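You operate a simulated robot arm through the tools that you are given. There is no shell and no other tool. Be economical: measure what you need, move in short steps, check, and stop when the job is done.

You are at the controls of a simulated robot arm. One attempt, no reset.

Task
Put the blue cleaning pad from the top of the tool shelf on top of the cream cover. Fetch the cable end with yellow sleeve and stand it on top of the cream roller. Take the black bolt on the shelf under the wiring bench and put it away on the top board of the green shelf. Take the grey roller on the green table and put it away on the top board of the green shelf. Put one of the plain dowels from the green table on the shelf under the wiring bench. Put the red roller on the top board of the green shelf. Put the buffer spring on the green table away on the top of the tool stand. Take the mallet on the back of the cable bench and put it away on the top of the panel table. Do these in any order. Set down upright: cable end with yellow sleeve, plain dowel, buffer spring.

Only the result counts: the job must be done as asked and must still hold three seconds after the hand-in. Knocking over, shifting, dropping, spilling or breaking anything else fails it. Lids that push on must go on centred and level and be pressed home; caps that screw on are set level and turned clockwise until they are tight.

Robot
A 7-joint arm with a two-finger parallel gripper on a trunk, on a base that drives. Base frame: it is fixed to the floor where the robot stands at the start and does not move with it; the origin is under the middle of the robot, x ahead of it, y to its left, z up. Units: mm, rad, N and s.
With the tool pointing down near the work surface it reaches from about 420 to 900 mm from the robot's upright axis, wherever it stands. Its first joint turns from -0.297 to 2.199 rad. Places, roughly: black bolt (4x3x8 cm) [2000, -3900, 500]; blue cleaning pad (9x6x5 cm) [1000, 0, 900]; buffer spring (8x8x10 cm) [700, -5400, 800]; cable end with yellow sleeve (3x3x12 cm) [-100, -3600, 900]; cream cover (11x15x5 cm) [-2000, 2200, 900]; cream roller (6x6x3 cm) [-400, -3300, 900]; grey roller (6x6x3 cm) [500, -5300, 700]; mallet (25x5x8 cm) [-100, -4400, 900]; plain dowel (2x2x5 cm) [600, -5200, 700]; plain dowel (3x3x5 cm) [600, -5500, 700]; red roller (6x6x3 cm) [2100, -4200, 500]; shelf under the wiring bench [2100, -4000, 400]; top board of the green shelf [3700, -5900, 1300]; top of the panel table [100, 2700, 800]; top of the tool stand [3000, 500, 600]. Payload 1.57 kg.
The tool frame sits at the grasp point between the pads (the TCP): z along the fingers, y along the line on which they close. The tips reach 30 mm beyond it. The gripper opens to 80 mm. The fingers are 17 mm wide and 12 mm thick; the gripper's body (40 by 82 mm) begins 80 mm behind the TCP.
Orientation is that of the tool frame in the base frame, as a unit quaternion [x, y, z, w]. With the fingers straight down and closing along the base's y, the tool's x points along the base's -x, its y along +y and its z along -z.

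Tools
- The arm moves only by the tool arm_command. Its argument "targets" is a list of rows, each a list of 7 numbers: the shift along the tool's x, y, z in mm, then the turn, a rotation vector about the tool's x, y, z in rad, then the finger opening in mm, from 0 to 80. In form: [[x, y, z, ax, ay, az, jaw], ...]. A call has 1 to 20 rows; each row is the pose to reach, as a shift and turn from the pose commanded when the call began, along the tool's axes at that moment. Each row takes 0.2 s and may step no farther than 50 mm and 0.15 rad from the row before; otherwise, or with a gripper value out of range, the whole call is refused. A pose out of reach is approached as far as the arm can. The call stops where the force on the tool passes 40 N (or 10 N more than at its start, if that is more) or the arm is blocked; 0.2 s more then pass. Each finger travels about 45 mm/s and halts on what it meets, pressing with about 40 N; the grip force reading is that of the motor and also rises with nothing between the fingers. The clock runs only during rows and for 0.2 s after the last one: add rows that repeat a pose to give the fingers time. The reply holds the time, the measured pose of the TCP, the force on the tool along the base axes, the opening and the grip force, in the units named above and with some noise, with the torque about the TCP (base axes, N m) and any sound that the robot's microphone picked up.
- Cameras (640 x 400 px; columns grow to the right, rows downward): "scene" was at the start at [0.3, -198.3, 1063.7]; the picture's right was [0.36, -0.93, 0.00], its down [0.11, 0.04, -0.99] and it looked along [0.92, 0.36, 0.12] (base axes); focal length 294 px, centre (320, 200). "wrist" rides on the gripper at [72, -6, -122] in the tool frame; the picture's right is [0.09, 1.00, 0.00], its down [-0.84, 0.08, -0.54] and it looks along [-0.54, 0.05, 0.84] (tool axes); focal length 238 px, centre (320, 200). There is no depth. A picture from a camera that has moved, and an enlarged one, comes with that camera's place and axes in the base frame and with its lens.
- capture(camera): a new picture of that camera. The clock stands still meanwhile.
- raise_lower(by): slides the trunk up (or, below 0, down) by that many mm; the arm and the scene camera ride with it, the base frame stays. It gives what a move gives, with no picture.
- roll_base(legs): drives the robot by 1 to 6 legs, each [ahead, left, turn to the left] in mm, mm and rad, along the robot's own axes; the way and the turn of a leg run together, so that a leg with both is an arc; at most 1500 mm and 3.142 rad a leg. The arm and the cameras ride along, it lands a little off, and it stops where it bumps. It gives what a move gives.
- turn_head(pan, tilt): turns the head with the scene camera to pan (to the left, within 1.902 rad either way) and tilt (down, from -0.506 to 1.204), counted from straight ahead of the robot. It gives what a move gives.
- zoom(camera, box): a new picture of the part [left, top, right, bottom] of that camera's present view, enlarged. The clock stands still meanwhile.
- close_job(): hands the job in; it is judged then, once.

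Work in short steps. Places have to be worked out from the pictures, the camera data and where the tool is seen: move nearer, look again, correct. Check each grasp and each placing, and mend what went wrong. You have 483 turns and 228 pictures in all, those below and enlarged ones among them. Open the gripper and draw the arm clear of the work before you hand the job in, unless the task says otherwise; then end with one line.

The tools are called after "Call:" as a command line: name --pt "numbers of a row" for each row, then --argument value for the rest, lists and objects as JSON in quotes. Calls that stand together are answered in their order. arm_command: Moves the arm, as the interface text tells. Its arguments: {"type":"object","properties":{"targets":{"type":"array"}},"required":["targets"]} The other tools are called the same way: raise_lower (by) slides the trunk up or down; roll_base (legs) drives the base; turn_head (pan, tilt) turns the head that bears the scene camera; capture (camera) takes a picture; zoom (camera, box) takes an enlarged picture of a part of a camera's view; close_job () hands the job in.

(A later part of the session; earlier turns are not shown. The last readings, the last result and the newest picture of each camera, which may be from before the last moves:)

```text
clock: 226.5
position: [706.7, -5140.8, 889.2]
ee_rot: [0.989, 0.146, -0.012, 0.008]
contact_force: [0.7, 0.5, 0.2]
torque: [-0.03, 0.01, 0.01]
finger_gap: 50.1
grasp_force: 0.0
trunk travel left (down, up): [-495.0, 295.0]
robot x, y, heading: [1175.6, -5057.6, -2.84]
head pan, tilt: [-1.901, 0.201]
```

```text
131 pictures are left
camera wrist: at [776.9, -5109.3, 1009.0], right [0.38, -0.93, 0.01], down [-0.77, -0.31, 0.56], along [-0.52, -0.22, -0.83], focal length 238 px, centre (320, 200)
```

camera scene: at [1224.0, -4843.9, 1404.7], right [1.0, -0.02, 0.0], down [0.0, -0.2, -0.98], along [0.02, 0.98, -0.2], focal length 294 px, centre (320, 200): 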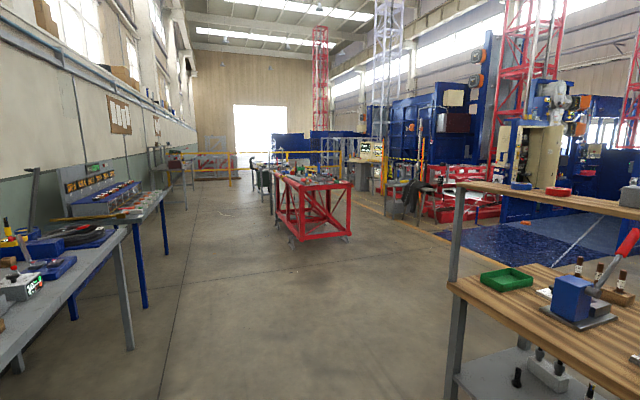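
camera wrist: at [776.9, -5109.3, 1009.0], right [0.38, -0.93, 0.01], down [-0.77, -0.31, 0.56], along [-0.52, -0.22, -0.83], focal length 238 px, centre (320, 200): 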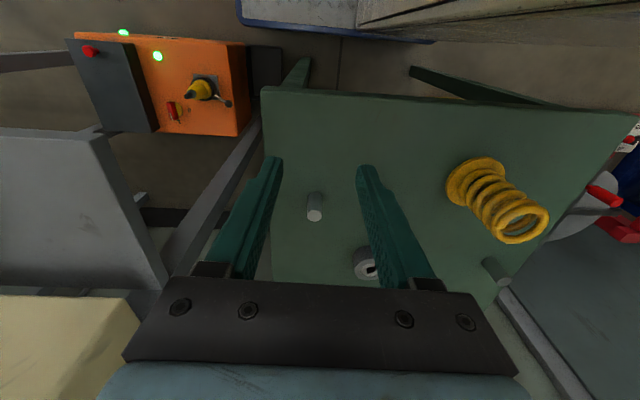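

The dowel at (314,207) projects to [600,-5175]. I enlarge to check it is plain and compare with the others.

Call:
zoom --camera "wrist" --box '[270, 150, 550, 310]'

```text
2.29 times, centred on (410, 230) of wrist
camera zoom: at [776.9, -5109.3, 1009.0], right [0.38, -0.93, 0.01], down [-0.77, -0.31, 0.56], along [-0.52, -0.22, -0.83], focal length 545 px, centre (114, 131)
```

zoom: 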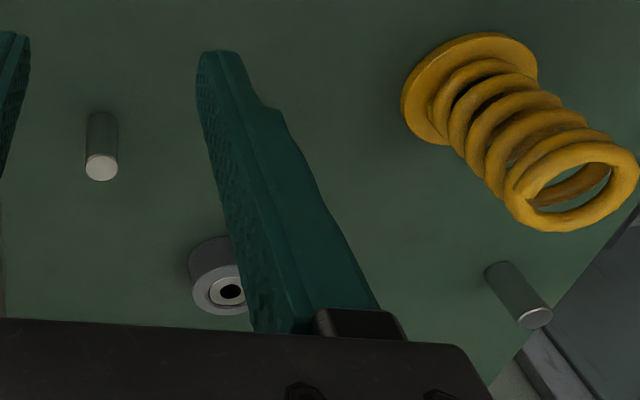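

All are plain cylinders. I tilt the hand forward by 0.8 rad.

Call:
arm_command --pt "0 0 0 0 -0.14 0 60" --pt "0 0 0 0 -0.28 0 60" --pt "0 0 0 0 -0.42 0 60" --pt "0 0 0 0 -0.56 0 60" --pt "0 0 0 0 -0.7 0 60" --pt "0 0 0 0 -0.8 0 60"

Call:
capture --camera "wrist"

```text
clock: 227.9
position: [652.0, -5191.5, 944.8]
ee_rot: [0.907, 0.131, -0.396, 0.065]
contact_force: [-0.3, 0.1, -0.3]
torque: [0.02, 0.01, 0.02]
finger_gap: 60.3
grasp_force: 0.1
out of reach, approached as far as the arm can: row 3, 4, 5, 6
trunk travel left (down, up): [-495.0, 295.0]
robot x, y, heading: [1176.9, -5058.0, -2.833]
head pan, tilt: [-1.901, 0.201]
```

```text
129 pictures are left
camera wrist: at [782.9, -5141.9, 974.8], right [0.35, -0.94, -0.05], down [-0.14, -0.11, 0.98], along [-0.93, -0.34, -0.17], focal length 238 px, centre (320, 200)
```

wrist: 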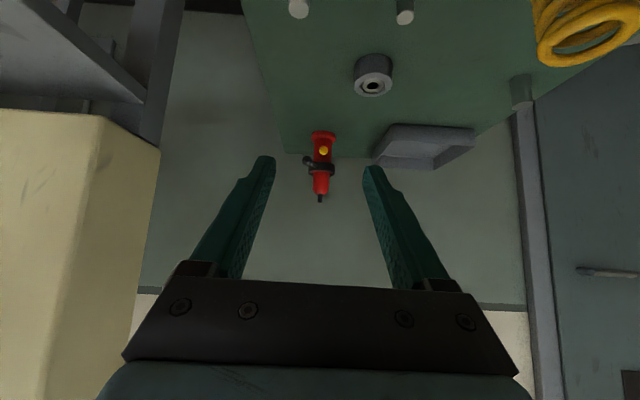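

The tilt succeeded but the hand was pushed up/outward by the inner reach limit. I move down to a pre-grasp point behind the dowel.

Call:
arm_command --pt "30 -8 23 0 0 0 60" --pt "60 -17 47 0 0 0 60" --pt "90 -25 71 0 0 0 60" --pt "120 -33 94 0 0 0 60"

Call:
capture --camera "wrist"

```text
clock: 228.9
position: [592.8, -5208.8, 806.4]
ee_rot: [0.907, 0.132, -0.395, 0.065]
contact_force: [-0.1, -0.3, 0.8]
torque: [0.01, -0.01, -0.02]
finger_gap: 60.2
grasp_force: 0.1
out of reach, approached as far as the arm can: row 1, 2, 3, 4
trunk travel left (down, up): [-495.0, 295.0]
robot x, y, heading: [1175.3, -5059.2, -2.835]
head pan, tilt: [-1.901, 0.201]
```

```text
128 pictures are left
camera wrist: at [723.9, -5159.4, 835.9], right [0.35, -0.94, -0.05], down [-0.14, -0.11, 0.98], along [-0.93, -0.34, -0.17], focal length 238 px, centre (320, 200)
```

wrist: 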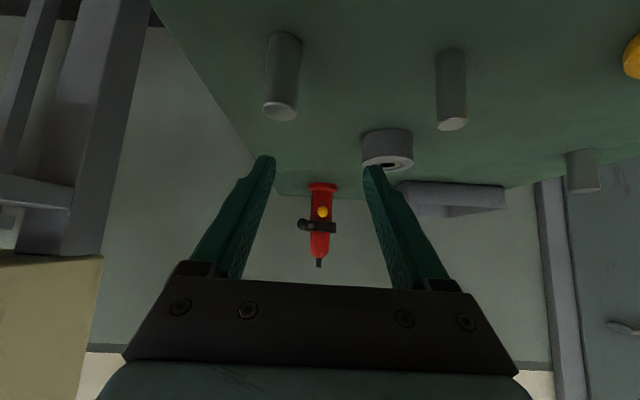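

The pose needs more distance. I raise a little, back the base 130 mm and right 60 mm.

Call:
arm_command --pt "-22 0 -20 0 0 0 60" --pt "-44 1 -41 0 0 0 60"

Call:
roll_base --legs '[[-140, -70, 0]]'

Call:
capture --camera "wrist"

```text
clock: 229.5
position: [592.2, -5206.2, 866.5]
ee_rot: [0.906, 0.132, -0.396, 0.066]
contact_force: [-1.3, 0.3, -1.1]
torque: [-0.03, 0.01, -0.02]
finger_gap: 60.3
grasp_force: 0.1
trunk travel left (down, up): [-495.0, 295.0]
robot x, y, heading: [1174.1, -5053.8, -2.838]
head pan, tilt: [-1.901, 0.201]
```

```text
clock: 230.9
position: [705.2, -5097.6, 865.7]
ee_rot: [0.906, 0.132, -0.396, 0.066]
contact_force: [0.6, -0.1, -0.3]
torque: [-0.01, 0.02, 0.01]
finger_gap: 59.9
grasp_force: 0.1
trunk travel left (down, up): [-495.0, 295.0]
robot x, y, heading: [1287.2, -4945.7, -2.835]
head pan, tilt: [-1.901, 0.201]
```

```text
127 pictures are left
camera wrist: at [836.8, -5049.5, 895.9], right [0.35, -0.94, -0.05], down [-0.14, -0.11, 0.98], along [-0.93, -0.34, -0.17], focal length 238 px, centre (320, 200)
```

wrist: 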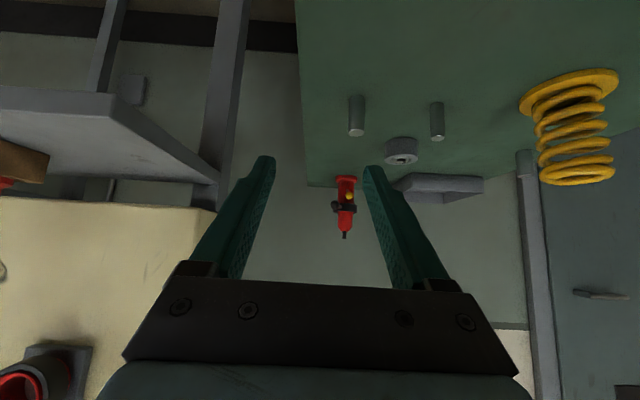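

Distance looks adequate now. I move to a pre-grasp pose ~90 mm behind the dowel along the approach.

Call:
arm_command --pt "0 16 27 0 0 0 60" --pt "1 31 54 0 0 0 60" --pt "1.5 46.6 80.6 0 0 0 60"

Call:
capture --camera "wrist"

```text
clock: 231.7
position: [664.5, -5159.4, 811.0]
ee_rot: [0.907, 0.131, -0.395, 0.065]
contact_force: [-0.6, 0.2, -0.8]
torque: [-0.03, 0.04, 0.03]
finger_gap: 59.9
grasp_force: 0.1
trunk travel left (down, up): [-495.0, 295.0]
robot x, y, heading: [1288.1, -4943.6, -2.839]
head pan, tilt: [-1.901, 0.201]
```

```text
126 pictures are left
camera wrist: at [795.3, -5111.0, 841.0], right [0.35, -0.94, -0.05], down [-0.14, -0.11, 0.98], along [-0.93, -0.33, -0.17], focal length 238 px, centre (320, 200)
```

wrist: 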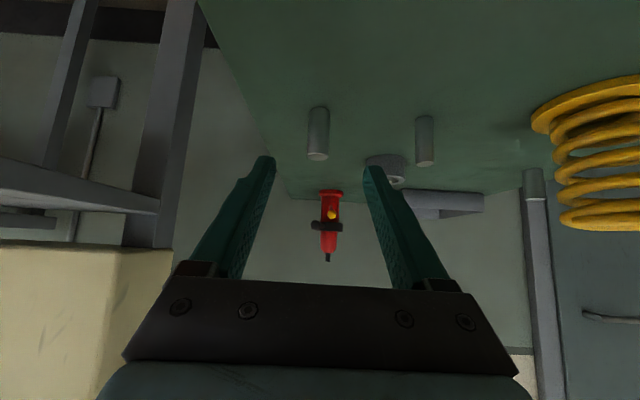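

The dowel is centred laterally and ~100 mm ahead. I advance 60 mm, slightly raised, and look.

Call:
arm_command --pt "-3 -1 20 0 0 0 60" --pt "-5 -2 40 0 0 0 60" --pt "-5 -2 58 0 0 0 60"

Call:
capture --camera "wrist"

```text
clock: 232.5
position: [619.3, -5171.2, 774.4]
ee_rot: [0.907, 0.132, -0.395, 0.066]
contact_force: [0.0, 0.8, -0.3]
torque: [-0.04, -0.02, 0.03]
finger_gap: 60.1
grasp_force: 0.1
trunk travel left (down, up): [-495.0, 295.0]
robot x, y, heading: [1288.8, -4946.0, -2.84]
head pan, tilt: [-1.901, 0.201]
```

```text
125 pictures are left
camera wrist: at [750.2, -5123.1, 805.2], right [0.35, -0.94, -0.05], down [-0.14, -0.11, 0.98], along [-0.93, -0.34, -0.17], focal length 238 px, centre (320, 200)
```

wrist: 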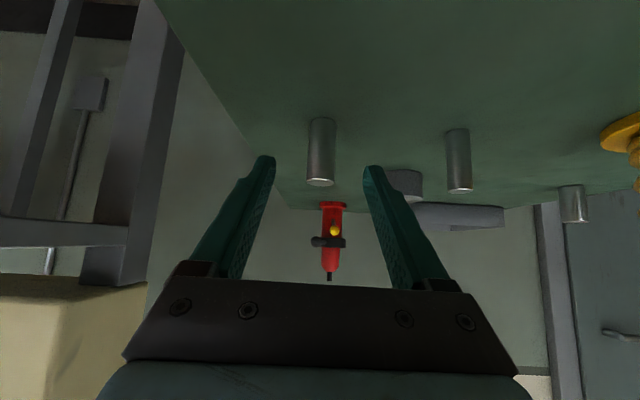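

Good: grasp will be ~36 mm above the table. I advance 36 mm and close.

Call:
arm_command --pt "0 1 18 0 0 0 60" --pt "0 2 36 0 0 0 60"

Call:
arm_command --pt "0 0 0 0 0 0 45" --pt "0 0 0 0 0 0 30" --pt "0 0 0 0 0 0 15" --pt "0 0 0 0 0 0 8" --pt "0 0 0 0 0 0 8"

Call:
capture --camera "wrist"

```text
clock: 233.1
position: [593.6, -5180.9, 751.4]
ee_rot: [0.906, 0.132, -0.396, 0.066]
contact_force: [0.2, -0.5, -1.0]
torque: [-0.02, 0.04, -0.03]
finger_gap: 59.9
grasp_force: 0.0
trunk travel left (down, up): [-495.0, 295.0]
robot x, y, heading: [1291.9, -4943.5, -2.842]
head pan, tilt: [-1.901, 0.201]
```

```text
clock: 234.3
position: [593.6, -5180.3, 750.6]
ee_rot: [0.907, 0.131, -0.396, 0.064]
contact_force: [-1.2, 0.2, 2.2]
torque: [0.04, 0.01, -0.02]
finger_gap: 19.7
grasp_force: 33.7
trunk travel left (down, up): [-495.0, 295.0]
robot x, y, heading: [1289.1, -4949.4, -2.837]
head pan, tilt: [-1.901, 0.201]
```

```text
124 pictures are left
camera wrist: at [725.4, -5132.5, 781.0], right [0.35, -0.94, -0.05], down [-0.14, -0.11, 0.98], along [-0.93, -0.34, -0.17], focal length 238 px, centre (320, 200)
```

wrist: 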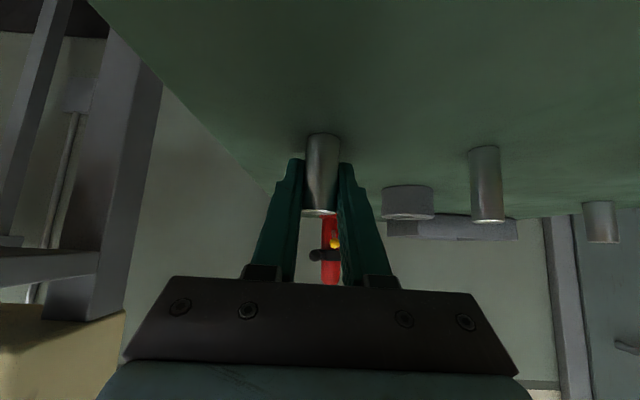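

Gripped (19.7 mm). I lift and retract.

Call:
arm_command --pt "-22 0 -20 0 0 0 8" --pt "-44 1 -41 0 0 0 8" --pt "-73 1 -68 0 0 0 8" --pt "-100 2 -95 0 0 0 8"

Call:
roll_base --legs '[[-400, 0, 0]]'

Call:
capture --camera "wrist"

```text
clock: 235.3
position: [595.4, -5182.1, 888.6]
ee_rot: [0.907, 0.131, -0.396, 0.064]
contact_force: [-0.8, -0.3, -1.4]
torque: [0.01, 0.01, -0.05]
finger_gap: 19.1
grasp_force: 33.3
trunk travel left (down, up): [-495.0, 295.0]
robot x, y, heading: [1288.3, -4946.5, -2.836]
head pan, tilt: [-1.901, 0.201]
```

```text
clock: 237.8
position: [977.0, -5063.3, 890.1]
ee_rot: [0.906, 0.133, -0.396, 0.066]
contact_force: [0.8, 0.3, -1.7]
torque: [-0.01, -0.04, 0.05]
finger_gap: 19.4
grasp_force: 33.8
trunk travel left (down, up): [-495.0, 295.0]
robot x, y, heading: [1665.2, -4825.1, -2.831]
head pan, tilt: [-1.901, 0.201]
```

```text
123 pictures are left
camera wrist: at [1107.7, -5015.0, 918.6], right [0.35, -0.93, -0.05], down [-0.14, -0.11, 0.98], along [-0.93, -0.34, -0.17], focal length 238 px, centre (320, 200)
```

wrist: 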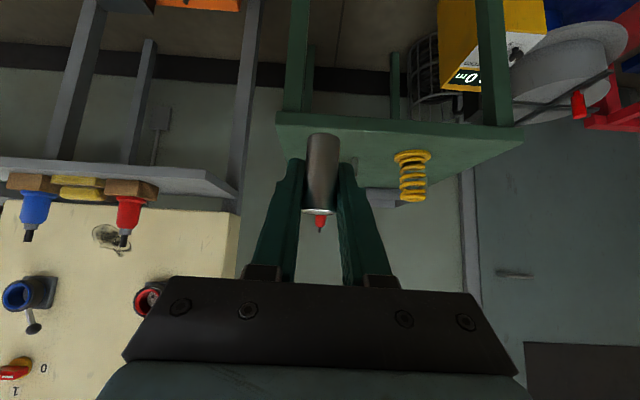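

The dowel is held vertically. I rotate here via south (free floor), then back up northwest to the west side of the wiring bench.

Call:
roll_base --legs '[[0, 0, 0.75], [0, 0, 0.75], [-741, -400, 0], [0, 0, 0.8], [0, 0, 0.8]]'

Call:
turn_head --pan -0.2 --tilt 0.5

Call:
capture --camera "scene"

Call:
capture --camera "wrist"

```text
clock: 250.5
position: [1800.9, -3987.4, 888.4]
ee_rot: [-0.122, 0.908, 0.061, 0.397]
contact_force: [-0.3, 0.0, -1.4]
torque: [-0.02, -0.01, -0.01]
finger_gap: 19.1
grasp_force: 33.4
trunk travel left (down, up): [-495.0, 295.0]
robot x, y, heading: [1105.1, -4205.3, 0.288]
head pan, tilt: [-1.901, 0.201]
```

```text
clock: 252.2
position: [1802.4, -3987.2, 889.8]
ee_rot: [-0.123, 0.907, 0.061, 0.397]
contact_force: [0.0, -0.3, -1.1]
torque: [-0.02, 0.03, -0.02]
finger_gap: 19.3
grasp_force: 33.7
trunk travel left (down, up): [-495.0, 295.0]
robot x, y, heading: [1101.3, -4208.3, 0.277]
head pan, tilt: [-0.201, 0.499]
```

```text
122 pictures are left
camera scene: at [1182.7, -4443.1, 1127.0], right [0.08, -1.0, 0.0], down [-0.48, -0.04, -0.88], along [0.87, 0.07, -0.48], focal length 294 px, centre (320, 200)
```

scene: 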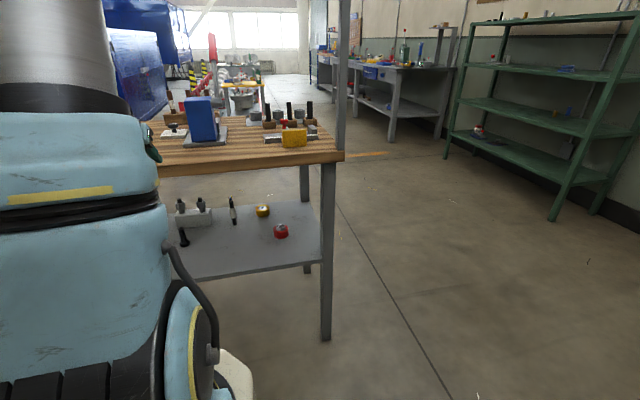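

```text
121 pictures are left
camera wrist: at [1671.7, -4030.5, 918.6], right [-0.33, 0.94, -0.05], down [0.15, 0.11, 0.98], along [0.93, 0.32, -0.17], focal length 238 px, centre (320, 200)
```

wrist: 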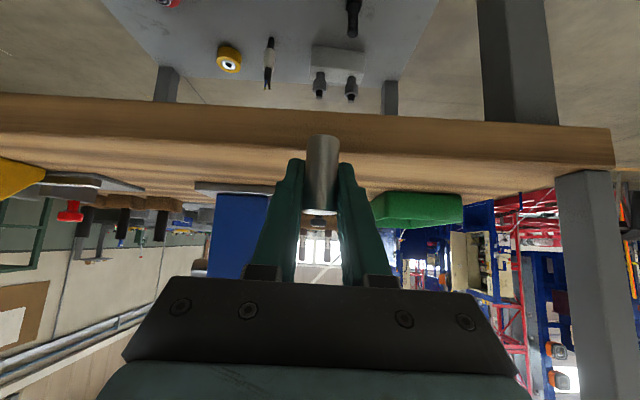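

Now I see the shelf (z≈420) with the bolt, red roller etc.; the front middle zone near [1983,-4061] is free for the dowel. I lower the trunk 294 mm in front of the bench first.

Call:
raise_lower --by -294

Call:
roll_base --legs '[[0, -120, 0]]'

Call:
capture --camera "wrist"

Call:
capture --camera "scene"

```text
clock: 255.1
position: [1802.1, -3986.6, 595.0]
ee_rot: [-0.122, 0.908, 0.061, 0.396]
contact_force: [0.5, -0.5, -1.4]
torque: [-0.02, -0.01, 0.02]
finger_gap: 19.1
grasp_force: 33.9
trunk travel left (down, up): [-201.0, 589.0]
robot x, y, heading: [1101.9, -4205.0, 0.286]
head pan, tilt: [-0.201, 0.499]
```

```text
clock: 256.4
position: [1834.8, -4102.6, 594.9]
ee_rot: [-0.123, 0.908, 0.061, 0.396]
contact_force: [-0.2, 0.3, -0.4]
torque: [0.01, -0.03, 0.01]
finger_gap: 19.1
grasp_force: 33.2
trunk travel left (down, up): [-201.0, 589.0]
robot x, y, heading: [1137.5, -4322.8, 0.285]
head pan, tilt: [-0.201, 0.499]
```

```text
120 pictures are left
camera wrist: at [1705.5, -4145.4, 624.6], right [-0.33, 0.94, -0.05], down [0.14, 0.11, 0.98], along [0.93, 0.32, -0.17], focal length 238 px, centre (320, 200)
```

wrist: 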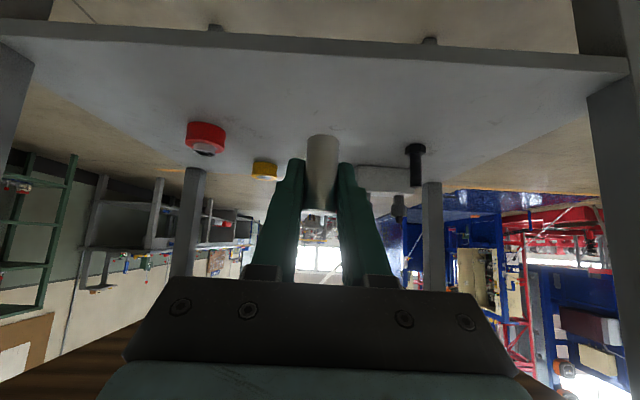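

```text
119 pictures are left
camera scene: at [1216.8, -4558.4, 833.0], right [0.09, -1.0, 0.0], down [-0.48, -0.04, -0.88], along [0.87, 0.07, -0.48], focal length 294 px, centre (320, 200)
```

scene: 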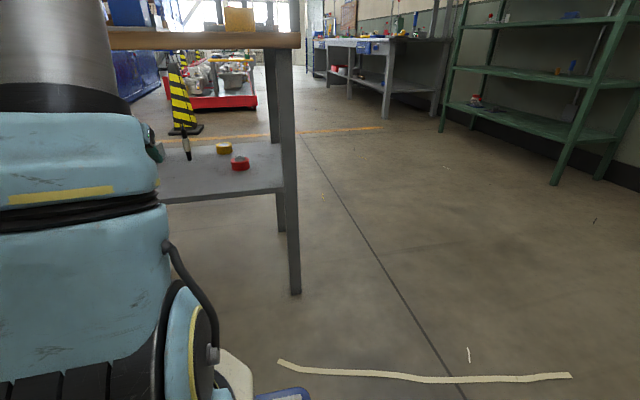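

Clear way between the red roller and bolt. I drive ahead 153 mm with the hand between shelf and board.

Call:
roll_base --legs '[[153, 0, 0]]'

Call:
capture --camera "wrist"

```text
clock: 257.8
position: [1983.4, -4059.5, 594.8]
ee_rot: [-0.124, 0.907, 0.062, 0.397]
contact_force: [1.2, 0.7, -1.6]
torque: [0.02, 0.01, -0.02]
finger_gap: 19.3
grasp_force: 33.6
trunk travel left (down, up): [-201.0, 589.0]
robot x, y, heading: [1286.7, -4280.8, 0.284]
head pan, tilt: [-0.201, 0.499]
```

```text
118 pictures are left
camera wrist: at [1852.1, -4102.1, 624.6], right [-0.33, 0.94, -0.05], down [0.14, 0.11, 0.98], along [0.93, 0.32, -0.17], focal length 238 px, centre (320, 200)
```

wrist: 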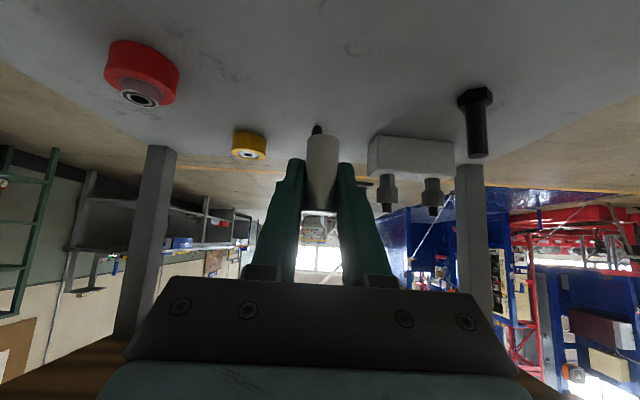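

Clear below. I lower 118 mm toward the shelf.

Call:
arm_command --pt "29 -0.5 27 0 0 0 8" --pt "58 -1 54 0 0 0 8" --pt "86.8 -1.6 79.8 0 0 0 8"

Call:
capture --camera "wrist"

```text
clock: 258.6
position: [1984.0, -4058.2, 480.2]
ee_rot: [-0.122, 0.906, 0.062, 0.401]
contact_force: [-2.7, -3.2, 20.2]
torque: [-0.26, 0.12, 0.01]
finger_gap: 19.2
grasp_force: 33.3
trunk travel left (down, up): [-201.0, 589.0]
robot x, y, heading: [1281.2, -4279.0, 0.286]
head pan, tilt: [-0.201, 0.499]
```

```text
117 pictures are left
camera wrist: at [1852.6, -4101.6, 509.0], right [-0.33, 0.94, -0.05], down [0.14, 0.11, 0.98], along [0.93, 0.32, -0.16], focal length 238 px, centre (320, 200)
```

wrist: 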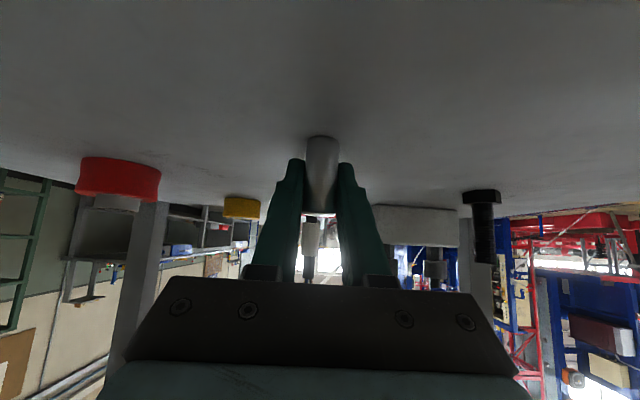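

Contact at TCP z 480 (shelf ≈444). I relax 1 mm, open, and back out along the tool axis.

Call:
arm_command --pt "-1.5 0 -1.4 0 0 0 8" --pt "-1.5 0 -1.4 0 0 0 24" --pt "-1.5 0 -1.4 0 0 0 40" --pt "-1.5 0 -1.4 0 0 0 50" --pt "-1.5 0 -1.4 0 0 0 50" --pt "-1.5 0 -40 0 0 0 50" --pt "-1.5 0 -80 0 0 0 50" --pt "-30 0 -110 0 0 0 50"

Call:
capture --camera "wrist"

```text
clock: 260.4
position: [1923.8, -4075.8, 573.1]
ee_rot: [-0.123, 0.908, 0.062, 0.397]
contact_force: [0.3, 0.1, -0.4]
torque: [0.0, 0.05, 0.0]
finger_gap: 50.0
grasp_force: 0.1
trunk travel left (down, up): [-201.0, 589.0]
robot x, y, heading: [1285.8, -4283.6, 0.288]
head pan, tilt: [-0.201, 0.499]
```

```text
116 pictures are left
camera wrist: at [1793.3, -4119.8, 603.1], right [-0.33, 0.94, -0.05], down [0.15, 0.11, 0.98], along [0.93, 0.32, -0.17], focal length 238 px, centre (320, 200)
```

wrist: 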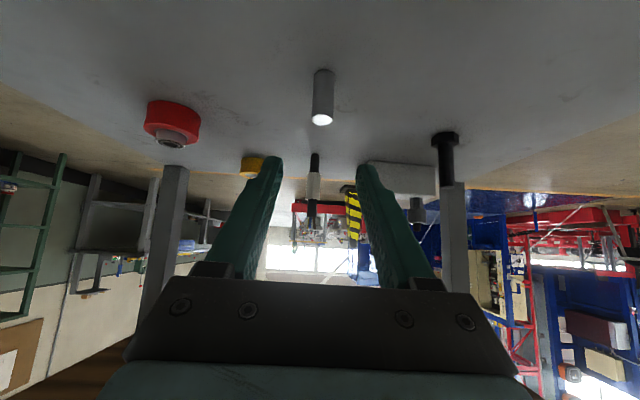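

The dowel stands upright on the shelf. The black bolt is at ≈[2039,-3851], head down. I shift the base left 190 and ahead 110, which brings the hand to a pre-grasp for the bolt.

Call:
roll_base --legs '[[0, 190, 0], [105, 0, 0]]'

Call:
capture --camera "wrist"

```text
clock: 262.7
position: [1971.8, -3867.0, 573.3]
ee_rot: [-0.123, 0.907, 0.063, 0.397]
contact_force: [0.9, 0.6, 0.5]
torque: [-0.01, -0.02, 0.02]
finger_gap: 49.9
grasp_force: 0.1
trunk travel left (down, up): [-201.0, 589.0]
robot x, y, heading: [1331.9, -4074.0, 0.285]
head pan, tilt: [-0.201, 0.499]
```

```text
115 pictures are left
camera wrist: at [1840.9, -3910.7, 603.1], right [-0.33, 0.94, -0.05], down [0.15, 0.11, 0.98], along [0.93, 0.32, -0.17], focal length 238 px, centre (320, 200)
```

wrist: 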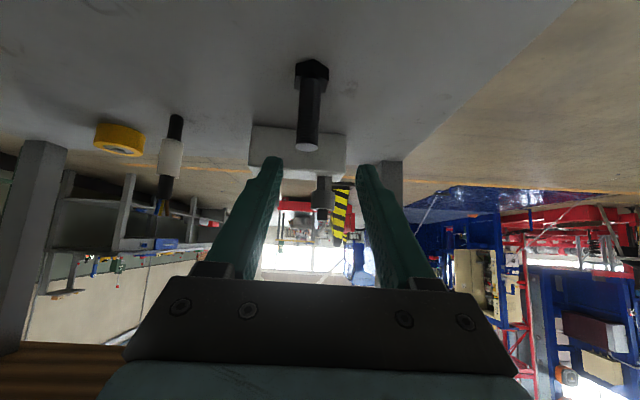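

The bolt is ~108 mm ahead, 11 mm to the right. I correct and advance 70 mm.

Call:
arm_command --pt "3 -4 30 0 0 0 50" --pt "6 -8 55 0 0 0 50" --pt "9 -11 78 0 0 0 50"

Call:
capture --camera "wrist"

```text
clock: 263.7
position: [1997.3, -3862.3, 522.2]
ee_rot: [-0.135, 0.905, 0.067, 0.398]
contact_force: [-0.1, 0.1, -0.5]
torque: [0.02, 0.0, -0.03]
finger_gap: 50.2
grasp_force: 0.1
trunk travel left (down, up): [-201.0, 589.0]
robot x, y, heading: [1323.5, -4075.9, 0.283]
head pan, tilt: [-0.201, 0.499]
stopped in row 3: the arm was blocked; the commanded pose is now the measured one
```

```text
114 pictures are left
camera wrist: at [1868.2, -3909.5, 550.9], right [-0.36, 0.93, -0.05], down [0.14, 0.11, 0.98], along [0.92, 0.34, -0.17], focal length 238 px, centre (320, 200)
```

wrist: 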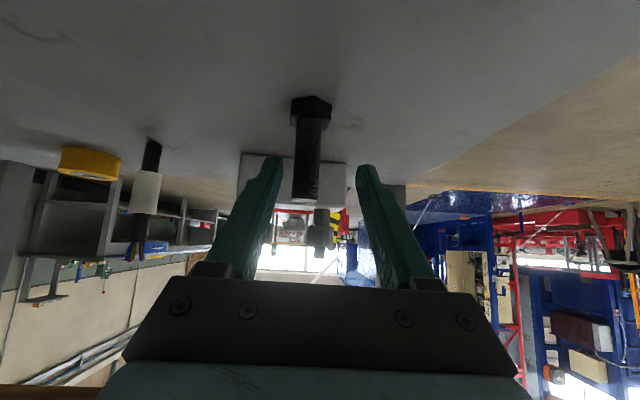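

Blocked — probably the wrist/forearm touching the wooden board's edge. I back out 30 mm and look with the head.

Call:
arm_command --pt "0 0 -20 0 0 0 50" --pt "0 0 -40 0 0 0 50"

Call:
turn_head --pan 0.35 --tilt 0.3

Call:
capture --camera "scene"

```text
clock: 264.3
position: [1976.7, -3870.7, 545.2]
ee_rot: [-0.132, 0.906, 0.065, 0.396]
contact_force: [-1.2, 0.0, -0.6]
torque: [0.0, 0.0, 0.0]
finger_gap: 50.0
grasp_force: 0.1
trunk travel left (down, up): [-201.0, 589.0]
robot x, y, heading: [1323.4, -4073.4, 0.283]
head pan, tilt: [-0.201, 0.499]
```

```text
clock: 265.2
position: [1977.2, -3871.9, 544.8]
ee_rot: [-0.133, 0.906, 0.066, 0.397]
contact_force: [0.0, 0.2, -0.6]
torque: [0.02, 0.03, 0.0]
finger_gap: 49.9
grasp_force: 0.0
trunk travel left (down, up): [-201.0, 589.0]
robot x, y, heading: [1323.6, -4074.0, 0.283]
head pan, tilt: [0.351, 0.3]
```

```text
113 pictures are left
camera scene: at [1386.9, -4262.1, 851.4], right [0.59, -0.81, 0.0], down [-0.24, -0.18, -0.96], along [0.77, 0.56, -0.3], focal length 294 px, centre (320, 200)
```

scene: 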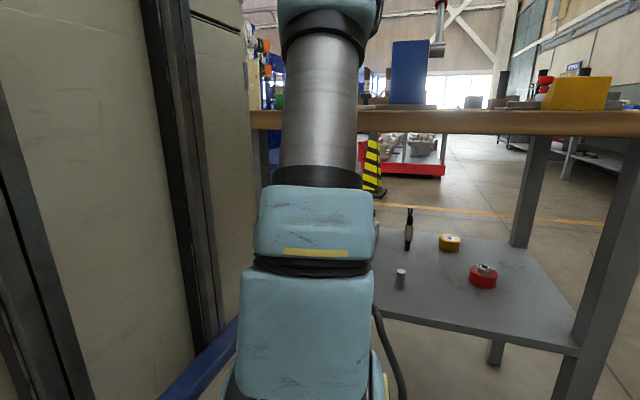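

The steep forearm meets the board edge. I back out, lower the trunk and use a flatter, more extended pose (pitch 30° below horizontal).

Call:
roll_base --legs '[[-280, 0, 0]]'

Call:
raise_lower --by -120

Call:
arm_command --pt "-25 0 5 0 -0.1 0 50" --pt "-50 0 15 0 -0.22 0 50" --pt "-60 0 45 0 -0.22 0 50" --pt "-70 0 75 0 -0.22 0 50" --pt "-80 0 110 0 -0.22 0 50"

Call:
capture --camera "wrist"

```text
clock: 267.2
position: [1706.6, -3950.6, 546.6]
ee_rot: [-0.133, 0.906, 0.066, 0.396]
contact_force: [0.2, 0.4, 0.0]
torque: [-0.02, 0.01, 0.01]
finger_gap: 50.2
grasp_force: 0.1
trunk travel left (down, up): [-201.0, 589.0]
robot x, y, heading: [1053.4, -4152.9, 0.284]
head pan, tilt: [0.351, 0.3]
```

```text
clock: 268.7
position: [1707.6, -3949.5, 425.0]
ee_rot: [-0.133, 0.906, 0.066, 0.396]
contact_force: [0.6, -0.9, 1.9]
torque: [0.01, 0.01, 0.01]
finger_gap: 50.0
grasp_force: 0.1
trunk travel left (down, up): [-81.0, 709.0]
robot x, y, heading: [1058.3, -4154.4, 0.286]
head pan, tilt: [0.351, 0.3]
```

```text
clock: 269.9
position: [1836.4, -3910.3, 409.6]
ee_rot: [-0.124, 0.857, 0.08, 0.494]
contact_force: [0.2, 0.5, 0.2]
torque: [0.01, 0.03, 0.01]
finger_gap: 50.1
grasp_force: 0.1
trunk travel left (down, up): [-81.0, 709.0]
robot x, y, heading: [1056.6, -4152.7, 0.278]
head pan, tilt: [0.351, 0.3]
```

```text
112 pictures are left
camera wrist: at [1704.4, -3956.4, 408.3], right [-0.34, 0.94, -0.07], down [-0.07, 0.05, 1.0], along [0.94, 0.34, 0.05], focal length 238 px, centre (320, 200)
```

wrist: 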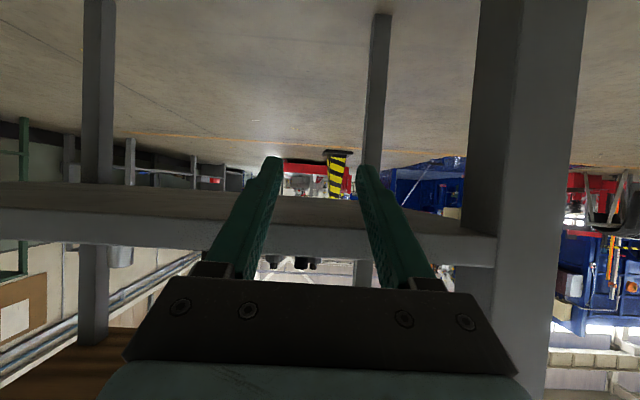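

The hand is below shelf level near its edge; I back off 60 mm and then rise 150 mm.

Call:
arm_command --pt "15 0 -26 0 0 0 50" --pt "30 1 -52 0 0 0 50" --pt "-4 1 -72 0 0 0 50" --pt "-39 2 -92 0 0 0 50" --pt "-74 2 -112 0 0 0 50" --pt "-100 3 -127 0 0 0 50"

Call:
capture --camera "wrist"

Call:
capture --camera "scene"

```text
clock: 271.3
position: [1779.0, -3927.0, 559.1]
ee_rot: [-0.125, 0.857, 0.08, 0.493]
contact_force: [0.5, 0.2, 0.2]
torque: [0.0, 0.02, -0.05]
finger_gap: 50.3
grasp_force: 0.1
trunk travel left (down, up): [-81.0, 709.0]
robot x, y, heading: [1060.3, -4153.5, 0.281]
head pan, tilt: [0.351, 0.3]
```

```text
111 pictures are left
camera wrist: at [1646.1, -3973.6, 558.6], right [-0.34, 0.94, -0.07], down [-0.07, 0.05, 1.0], along [0.94, 0.34, 0.05], focal length 238 px, centre (320, 200)
```

wrist: 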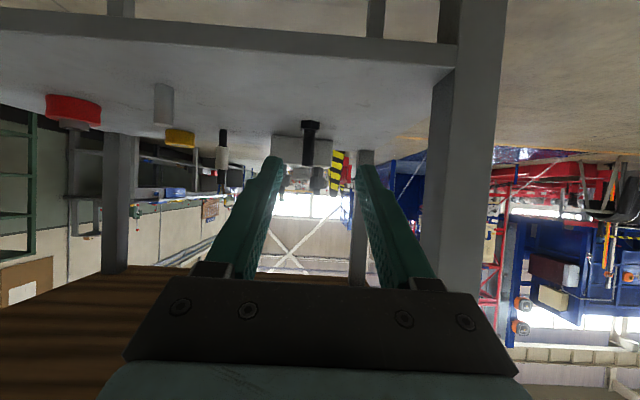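

```text
110 pictures are left
camera scene: at [1118.0, -4340.1, 731.3], right [0.59, -0.81, 0.0], down [-0.24, -0.18, -0.96], along [0.77, 0.57, -0.3], focal length 294 px, centre (320, 200)
```

scene: 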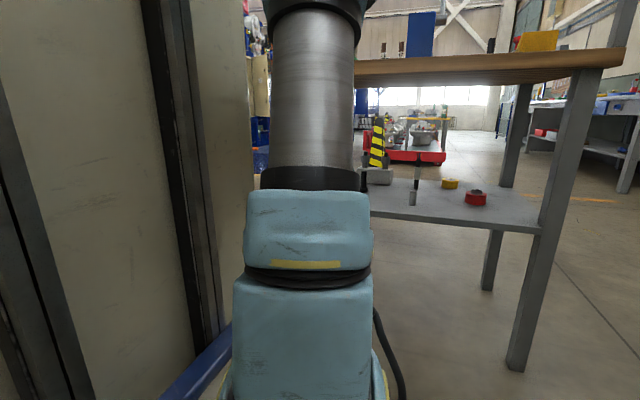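

Good view: the bolt lies straight ahead with the post to its left. I extend the arm 130 mm and lower 30 mm.

Call:
arm_command --pt "-10 -3 32 0 0 0 50" --pt "-20 -5 64 0 0 0 50" --pt "-30 -8 96 0 0 0 50" --pt "-39 -10 127.6 0 0 0 50"

Call:
roll_base --legs '[[60, 0, 0]]'

Call:
capture --camera "wrist"

```text
clock: 272.3
position: [1905.5, -3897.9, 528.5]
ee_rot: [-0.125, 0.857, 0.08, 0.493]
contact_force: [0.2, -0.1, -0.1]
torque: [-0.01, -0.02, 0.02]
finger_gap: 49.9
grasp_force: 0.0
trunk travel left (down, up): [-81.0, 709.0]
robot x, y, heading: [1057.7, -4148.6, 0.278]
head pan, tilt: [0.351, 0.3]
```

```text
clock: 273.3
position: [1963.8, -3881.8, 528.2]
ee_rot: [-0.125, 0.857, 0.08, 0.493]
contact_force: [-0.2, 0.0, 1.1]
torque: [0.0, -0.02, 0.01]
finger_gap: 50.0
grasp_force: 0.2
trunk travel left (down, up): [-81.0, 709.0]
robot x, y, heading: [1112.2, -4135.3, 0.283]
head pan, tilt: [0.351, 0.3]
```

```text
109 pictures are left
camera wrist: at [1830.9, -3927.9, 527.5], right [-0.34, 0.94, -0.07], down [-0.07, 0.05, 1.0], along [0.94, 0.34, 0.05], focal length 238 px, centre (320, 200)
```

wrist: 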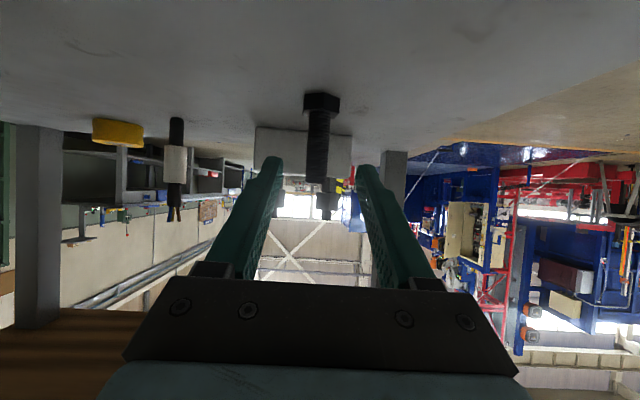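

Bolt is 88 mm ahead and centred. I advance, slightly raised.

Call:
arm_command --pt "-4 0 25 0 0 0 50" --pt "-8 0 50 0 0 0 50"

Call:
capture --camera "wrist"

```text
clock: 273.9
position: [2008.4, -3866.4, 511.0]
ee_rot: [-0.125, 0.858, 0.079, 0.493]
contact_force: [-0.2, 0.1, 0.1]
torque: [0.02, -0.05, 0.03]
finger_gap: 50.3
grasp_force: 0.1
trunk travel left (down, up): [-81.0, 709.0]
robot x, y, heading: [1110.2, -4137.4, 0.284]
head pan, tilt: [0.351, 0.3]
```

```text
108 pictures are left
camera wrist: at [1876.1, -3913.6, 509.8], right [-0.34, 0.94, -0.07], down [-0.07, 0.05, 1.0], along [0.94, 0.34, 0.05], focal length 238 px, centre (320, 200)
```

wrist: 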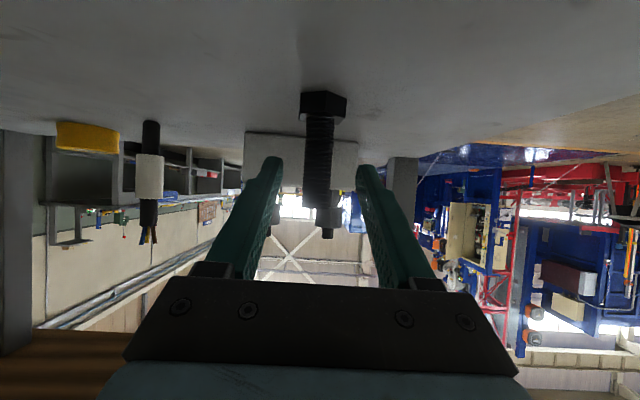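

Grip will be ~50 mm above the base. I advance 36 mm and close.

Call:
arm_command --pt "0 0 18 0 0 0 50" --pt "0 0 36 0 0 0 50"

Call:
arm_command --pt "0 0 0 0 0 0 35" --pt "0 0 0 0 0 0 20" --pt "0 0 0 0 0 0 8" --pt "0 0 0 0 0 0 8" --pt "0 0 0 0 0 0 8"

Call:
capture --camera "wrist"

```text
clock: 274.5
position: [2038.2, -3858.6, 491.4]
ee_rot: [-0.125, 0.857, 0.081, 0.493]
contact_force: [-0.2, 0.5, -1.3]
torque: [0.0, 0.01, 0.03]
finger_gap: 50.1
grasp_force: 0.0
trunk travel left (down, up): [-81.0, 709.0]
robot x, y, heading: [1113.0, -4135.1, 0.284]
head pan, tilt: [0.351, 0.3]
```

```text
clock: 275.7
position: [2038.8, -3858.7, 491.6]
ee_rot: [-0.125, 0.857, 0.08, 0.493]
contact_force: [0.8, -1.1, 1.7]
torque: [-0.09, -0.01, 0.04]
finger_gap: 18.9
grasp_force: 32.6
trunk travel left (down, up): [-81.0, 709.0]
robot x, y, heading: [1114.1, -4135.1, 0.283]
head pan, tilt: [0.351, 0.3]
```

```text
107 pictures are left
camera wrist: at [1905.8, -3904.6, 490.8], right [-0.34, 0.94, -0.07], down [-0.07, 0.05, 1.0], along [0.94, 0.34, 0.05], focal length 238 px, centre (320, 200)
```

wrist: 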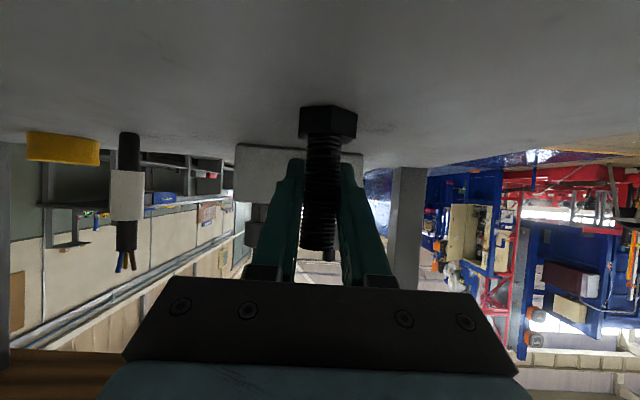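

Gripped the bolt shank. I lift 35 mm and reverse the base out.

Call:
arm_command --pt "-13 0 -7.5 0 0 0 8" --pt "-30 0.5 -17.5 0 0 0 8"

Call:
roll_base --legs '[[-330, 0, 0]]'

Call:
turn_head --pan -0.8 --tilt 0.1

Call:
capture --camera "scene"

Call:
capture --camera "wrist"

```text
clock: 276.3
position: [2037.9, -3857.7, 525.8]
ee_rot: [-0.125, 0.858, 0.08, 0.492]
contact_force: [0.1, 0.7, -2.0]
torque: [0.01, -0.02, 0.0]
finger_gap: 18.7
grasp_force: 32.7
trunk travel left (down, up): [-81.0, 709.0]
robot x, y, heading: [1112.9, -4136.7, 0.282]
head pan, tilt: [0.351, 0.3]
```

```text
clock: 278.5
position: [1764.1, -3886.7, 526.2]
ee_rot: [-0.142, 0.855, 0.089, 0.491]
contact_force: [0.8, -1.0, -2.4]
torque: [0.03, -0.01, 0.01]
finger_gap: 18.6
grasp_force: 32.6
trunk travel left (down, up): [-81.0, 709.0]
robot x, y, heading: [850.1, -4199.9, 0.324]
head pan, tilt: [0.351, 0.3]
stopped in leg 1: the robot was blocked; the commanded pose is now the measured one
```

```text
clock: 279.8
position: [1764.8, -3887.2, 526.1]
ee_rot: [-0.142, 0.854, 0.09, 0.492]
contact_force: [0.5, 1.0, -1.8]
torque: [0.05, -0.04, -0.01]
finger_gap: 18.8
grasp_force: 33.5
trunk travel left (down, up): [-81.0, 709.0]
robot x, y, heading: [853.5, -4199.9, 0.318]
head pan, tilt: [-0.799, 0.099]
```

```text
106 pictures are left
camera scene: at [930.5, -4487.1, 750.1], right [-0.46, -0.89, 0.0], down [-0.09, 0.05, -0.99], along [0.88, -0.46, -0.1], focal length 294 px, centre (320, 200)
```

scene: 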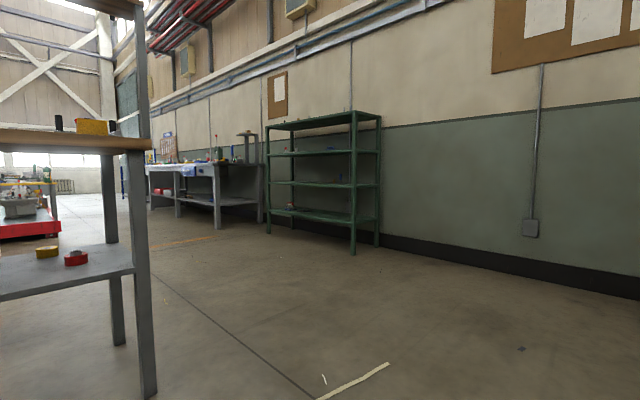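

```text
105 pictures are left
camera wrist: at [1634.3, -3938.5, 525.3], right [-0.37, 0.93, -0.07], down [-0.07, 0.04, 1.0], along [0.92, 0.38, 0.05], focal length 238 px, centre (320, 200)
```

wrist: 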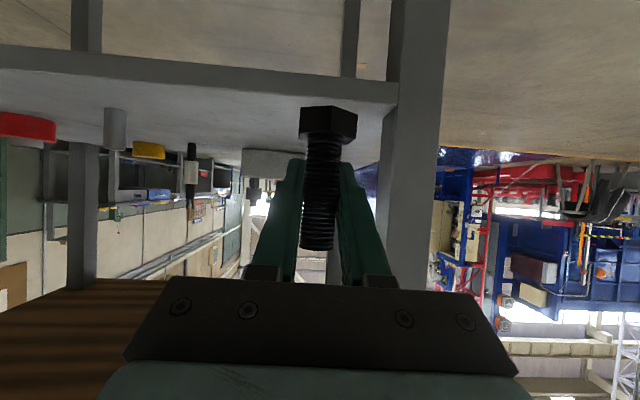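

The base bumped slightly at the rear against the cable bench. I retract the arm 130 mm, move ahead 60, and check the cable end from here before driving on.

Call:
arm_command --pt "20 0 -35 0 0 0 8" --pt "40 1 -70 0 0 0 8" --pt "65 2 -112 0 0 0 8"

Call:
roll_base --legs '[[60, 0, 0]]'

Call:
turn_head --pan -1.9 --tilt 0.1

Call:
capture --camera "scene"

```text
clock: 280.6
position: [1641.5, -3928.5, 524.4]
ee_rot: [-0.142, 0.854, 0.091, 0.492]
contact_force: [0.1, 0.0, -1.6]
torque: [-0.01, -0.02, -0.02]
finger_gap: 18.7
grasp_force: 32.8
trunk travel left (down, up): [-81.0, 709.0]
robot x, y, heading: [848.2, -4200.5, 0.322]
head pan, tilt: [-0.799, 0.099]
```

```text
clock: 281.6
position: [1698.3, -3907.1, 525.8]
ee_rot: [-0.143, 0.855, 0.091, 0.491]
contact_force: [0.5, 0.3, -3.4]
torque: [0.0, -0.03, 0.01]
finger_gap: 18.8
grasp_force: 33.1
trunk travel left (down, up): [-81.0, 709.0]
robot x, y, heading: [910.4, -4184.4, 0.321]
head pan, tilt: [-0.799, 0.099]
```

```text
clock: 282.9
position: [1699.9, -3908.0, 525.5]
ee_rot: [-0.143, 0.854, 0.091, 0.491]
contact_force: [0.3, 0.7, -2.2]
torque: [0.02, -0.03, 0.02]
finger_gap: 18.8
grasp_force: 33.5
trunk travel left (down, up): [-81.0, 709.0]
robot x, y, heading: [908.1, -4182.6, 0.321]
head pan, tilt: [-1.901, 0.099]
```

```text
104 pictures are left
camera scene: at [906.2, -4517.6, 750.1], right [-1.0, 0.01, 0.0], down [0.0, 0.1, -1.0], along [-0.01, -0.99, -0.1], focal length 294 px, centre (320, 200)
```

scene: 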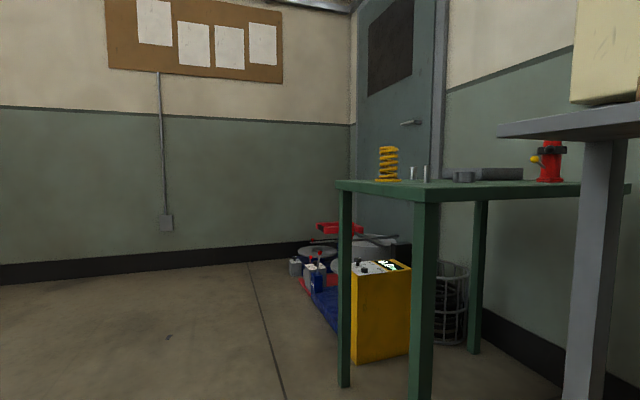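

Items behind look undisturbed. I strafe right past the bench end, then ahead, and turn right to face the green shelf direction.

Call:
roll_base --legs '[[0, -750, 0], [300, 0, 0], [0, 0, -0.8], [0, 0, -0.78]]'

Call:
raise_lower --by 600

Call:
turn_head --pan 0.3 --tilt 0.15

Call:
capture --camera "scene"

```text
clock: 292.8
position: [1702.3, -5593.8, 525.3]
ee_rot: [0.505, 0.704, -0.284, 0.41]
contact_force: [0.2, 0.1, -2.6]
torque: [-0.03, 0.01, -0.03]
finger_gap: 18.7
grasp_force: 32.9
trunk travel left (down, up): [-81.0, 709.0]
robot x, y, heading: [1427.4, -4799.9, -1.256]
head pan, tilt: [-1.901, 0.099]
```

```text
refused: 600 is not a number from -400 to 400
```

```text
clock: 294.9
position: [1701.1, -5593.6, 524.5]
ee_rot: [0.505, 0.704, -0.284, 0.41]
contact_force: [0.0, 0.6, -2.1]
torque: [-0.02, -0.01, -0.05]
finger_gap: 18.8
grasp_force: 32.1
trunk travel left (down, up): [-81.0, 709.0]
robot x, y, heading: [1429.3, -4804.2, -1.252]
head pan, tilt: [0.3, 0.15]
```

```text
103 pictures are left
camera scene: at [1241.6, -4874.2, 745.4], right [-0.82, -0.58, 0.0], down [-0.09, 0.12, -0.99], along [0.57, -0.81, -0.15], focal length 294 px, centre (320, 200)
```

scene: 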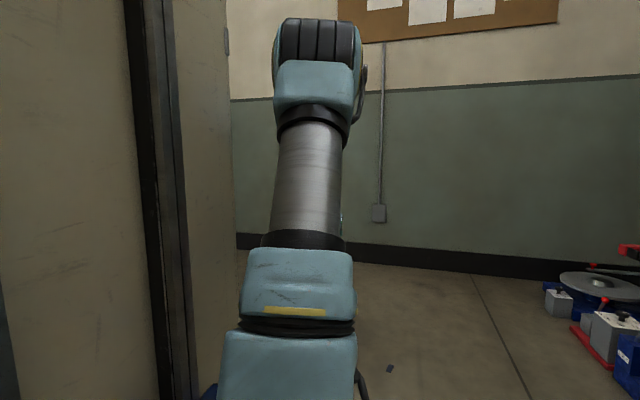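

I raise the trunk in two steps, go ahead 450, then slide left toward the green shelf.

Call:
raise_lower --by 400

Call:
raise_lower --by 300

Call:
roll_base --legs '[[450, 0, 0], [0, 900, 0]]'

Call:
turn_head --pan -0.1 --tilt 0.15

Call:
capture --camera "scene"

Call:
capture --camera "wrist"

```text
clock: 298.7
position: [1701.1, -5593.9, 924.7]
ee_rot: [0.505, 0.705, -0.283, 0.41]
contact_force: [0.3, 0.8, -2.7]
torque: [-0.01, -0.01, 0.03]
finger_gap: 18.4
grasp_force: 33.3
trunk travel left (down, up): [-481.0, 309.0]
robot x, y, heading: [1436.0, -4802.2, -1.256]
head pan, tilt: [0.3, 0.15]
```

```text
clock: 301.7
position: [1701.0, -5594.0, 1225.2]
ee_rot: [0.505, 0.704, -0.283, 0.41]
contact_force: [0.4, 0.1, -2.3]
torque: [-0.01, -0.05, 0.0]
finger_gap: 18.8
grasp_force: 33.3
trunk travel left (down, up): [-781.0, 9.0]
robot x, y, heading: [1429.4, -4802.7, -1.253]
head pan, tilt: [0.3, 0.15]
```

```text
clock: 308.7
position: [2690.0, -5741.0, 1224.5]
ee_rot: [0.509, 0.702, -0.285, 0.409]
contact_force: [0.2, -0.4, -1.4]
torque: [-0.03, 0.01, 0.01]
finger_gap: 18.7
grasp_force: 33.5
trunk travel left (down, up): [-781.0, 9.0]
robot x, y, heading: [2427.7, -4945.8, -1.261]
head pan, tilt: [0.3, 0.15]
```

```text
clock: 309.6
position: [2691.1, -5741.0, 1225.7]
ee_rot: [0.508, 0.702, -0.286, 0.409]
contact_force: [-0.8, -0.4, -2.2]
torque: [-0.01, -0.03, -0.01]
finger_gap: 18.6
grasp_force: 33.3
trunk travel left (down, up): [-781.0, 9.0]
robot x, y, heading: [2426.9, -4950.3, -1.254]
head pan, tilt: [-0.099, 0.15]
```

```text
102 pictures are left
camera scene: at [2202.7, -5032.5, 1445.4], right [-0.98, -0.21, 0.0], down [-0.03, 0.15, -0.99], along [0.21, -0.97, -0.15], focal length 294 px, centre (320, 200)
```

scene: 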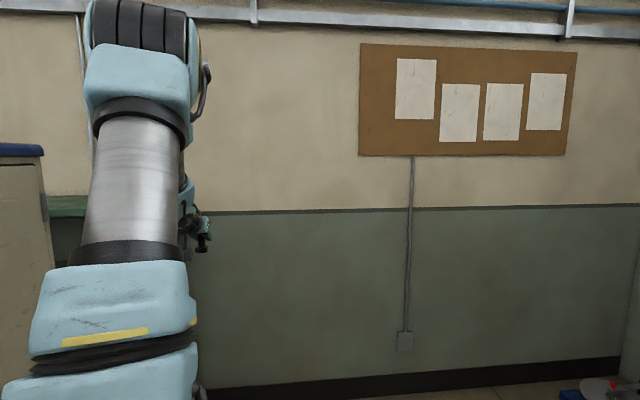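

```text
101 pictures are left
camera wrist: at [2639.7, -5607.9, 1224.1], right [0.93, 0.36, -0.07], down [0.04, 0.07, 1.0], along [0.37, -0.93, 0.05], focal length 238 px, centre (320, 200)
```

wrist: 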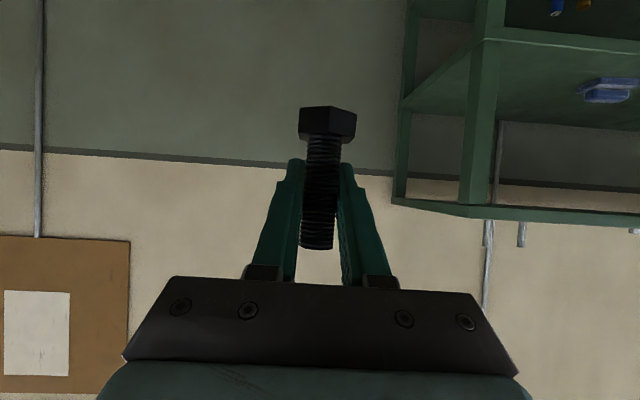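

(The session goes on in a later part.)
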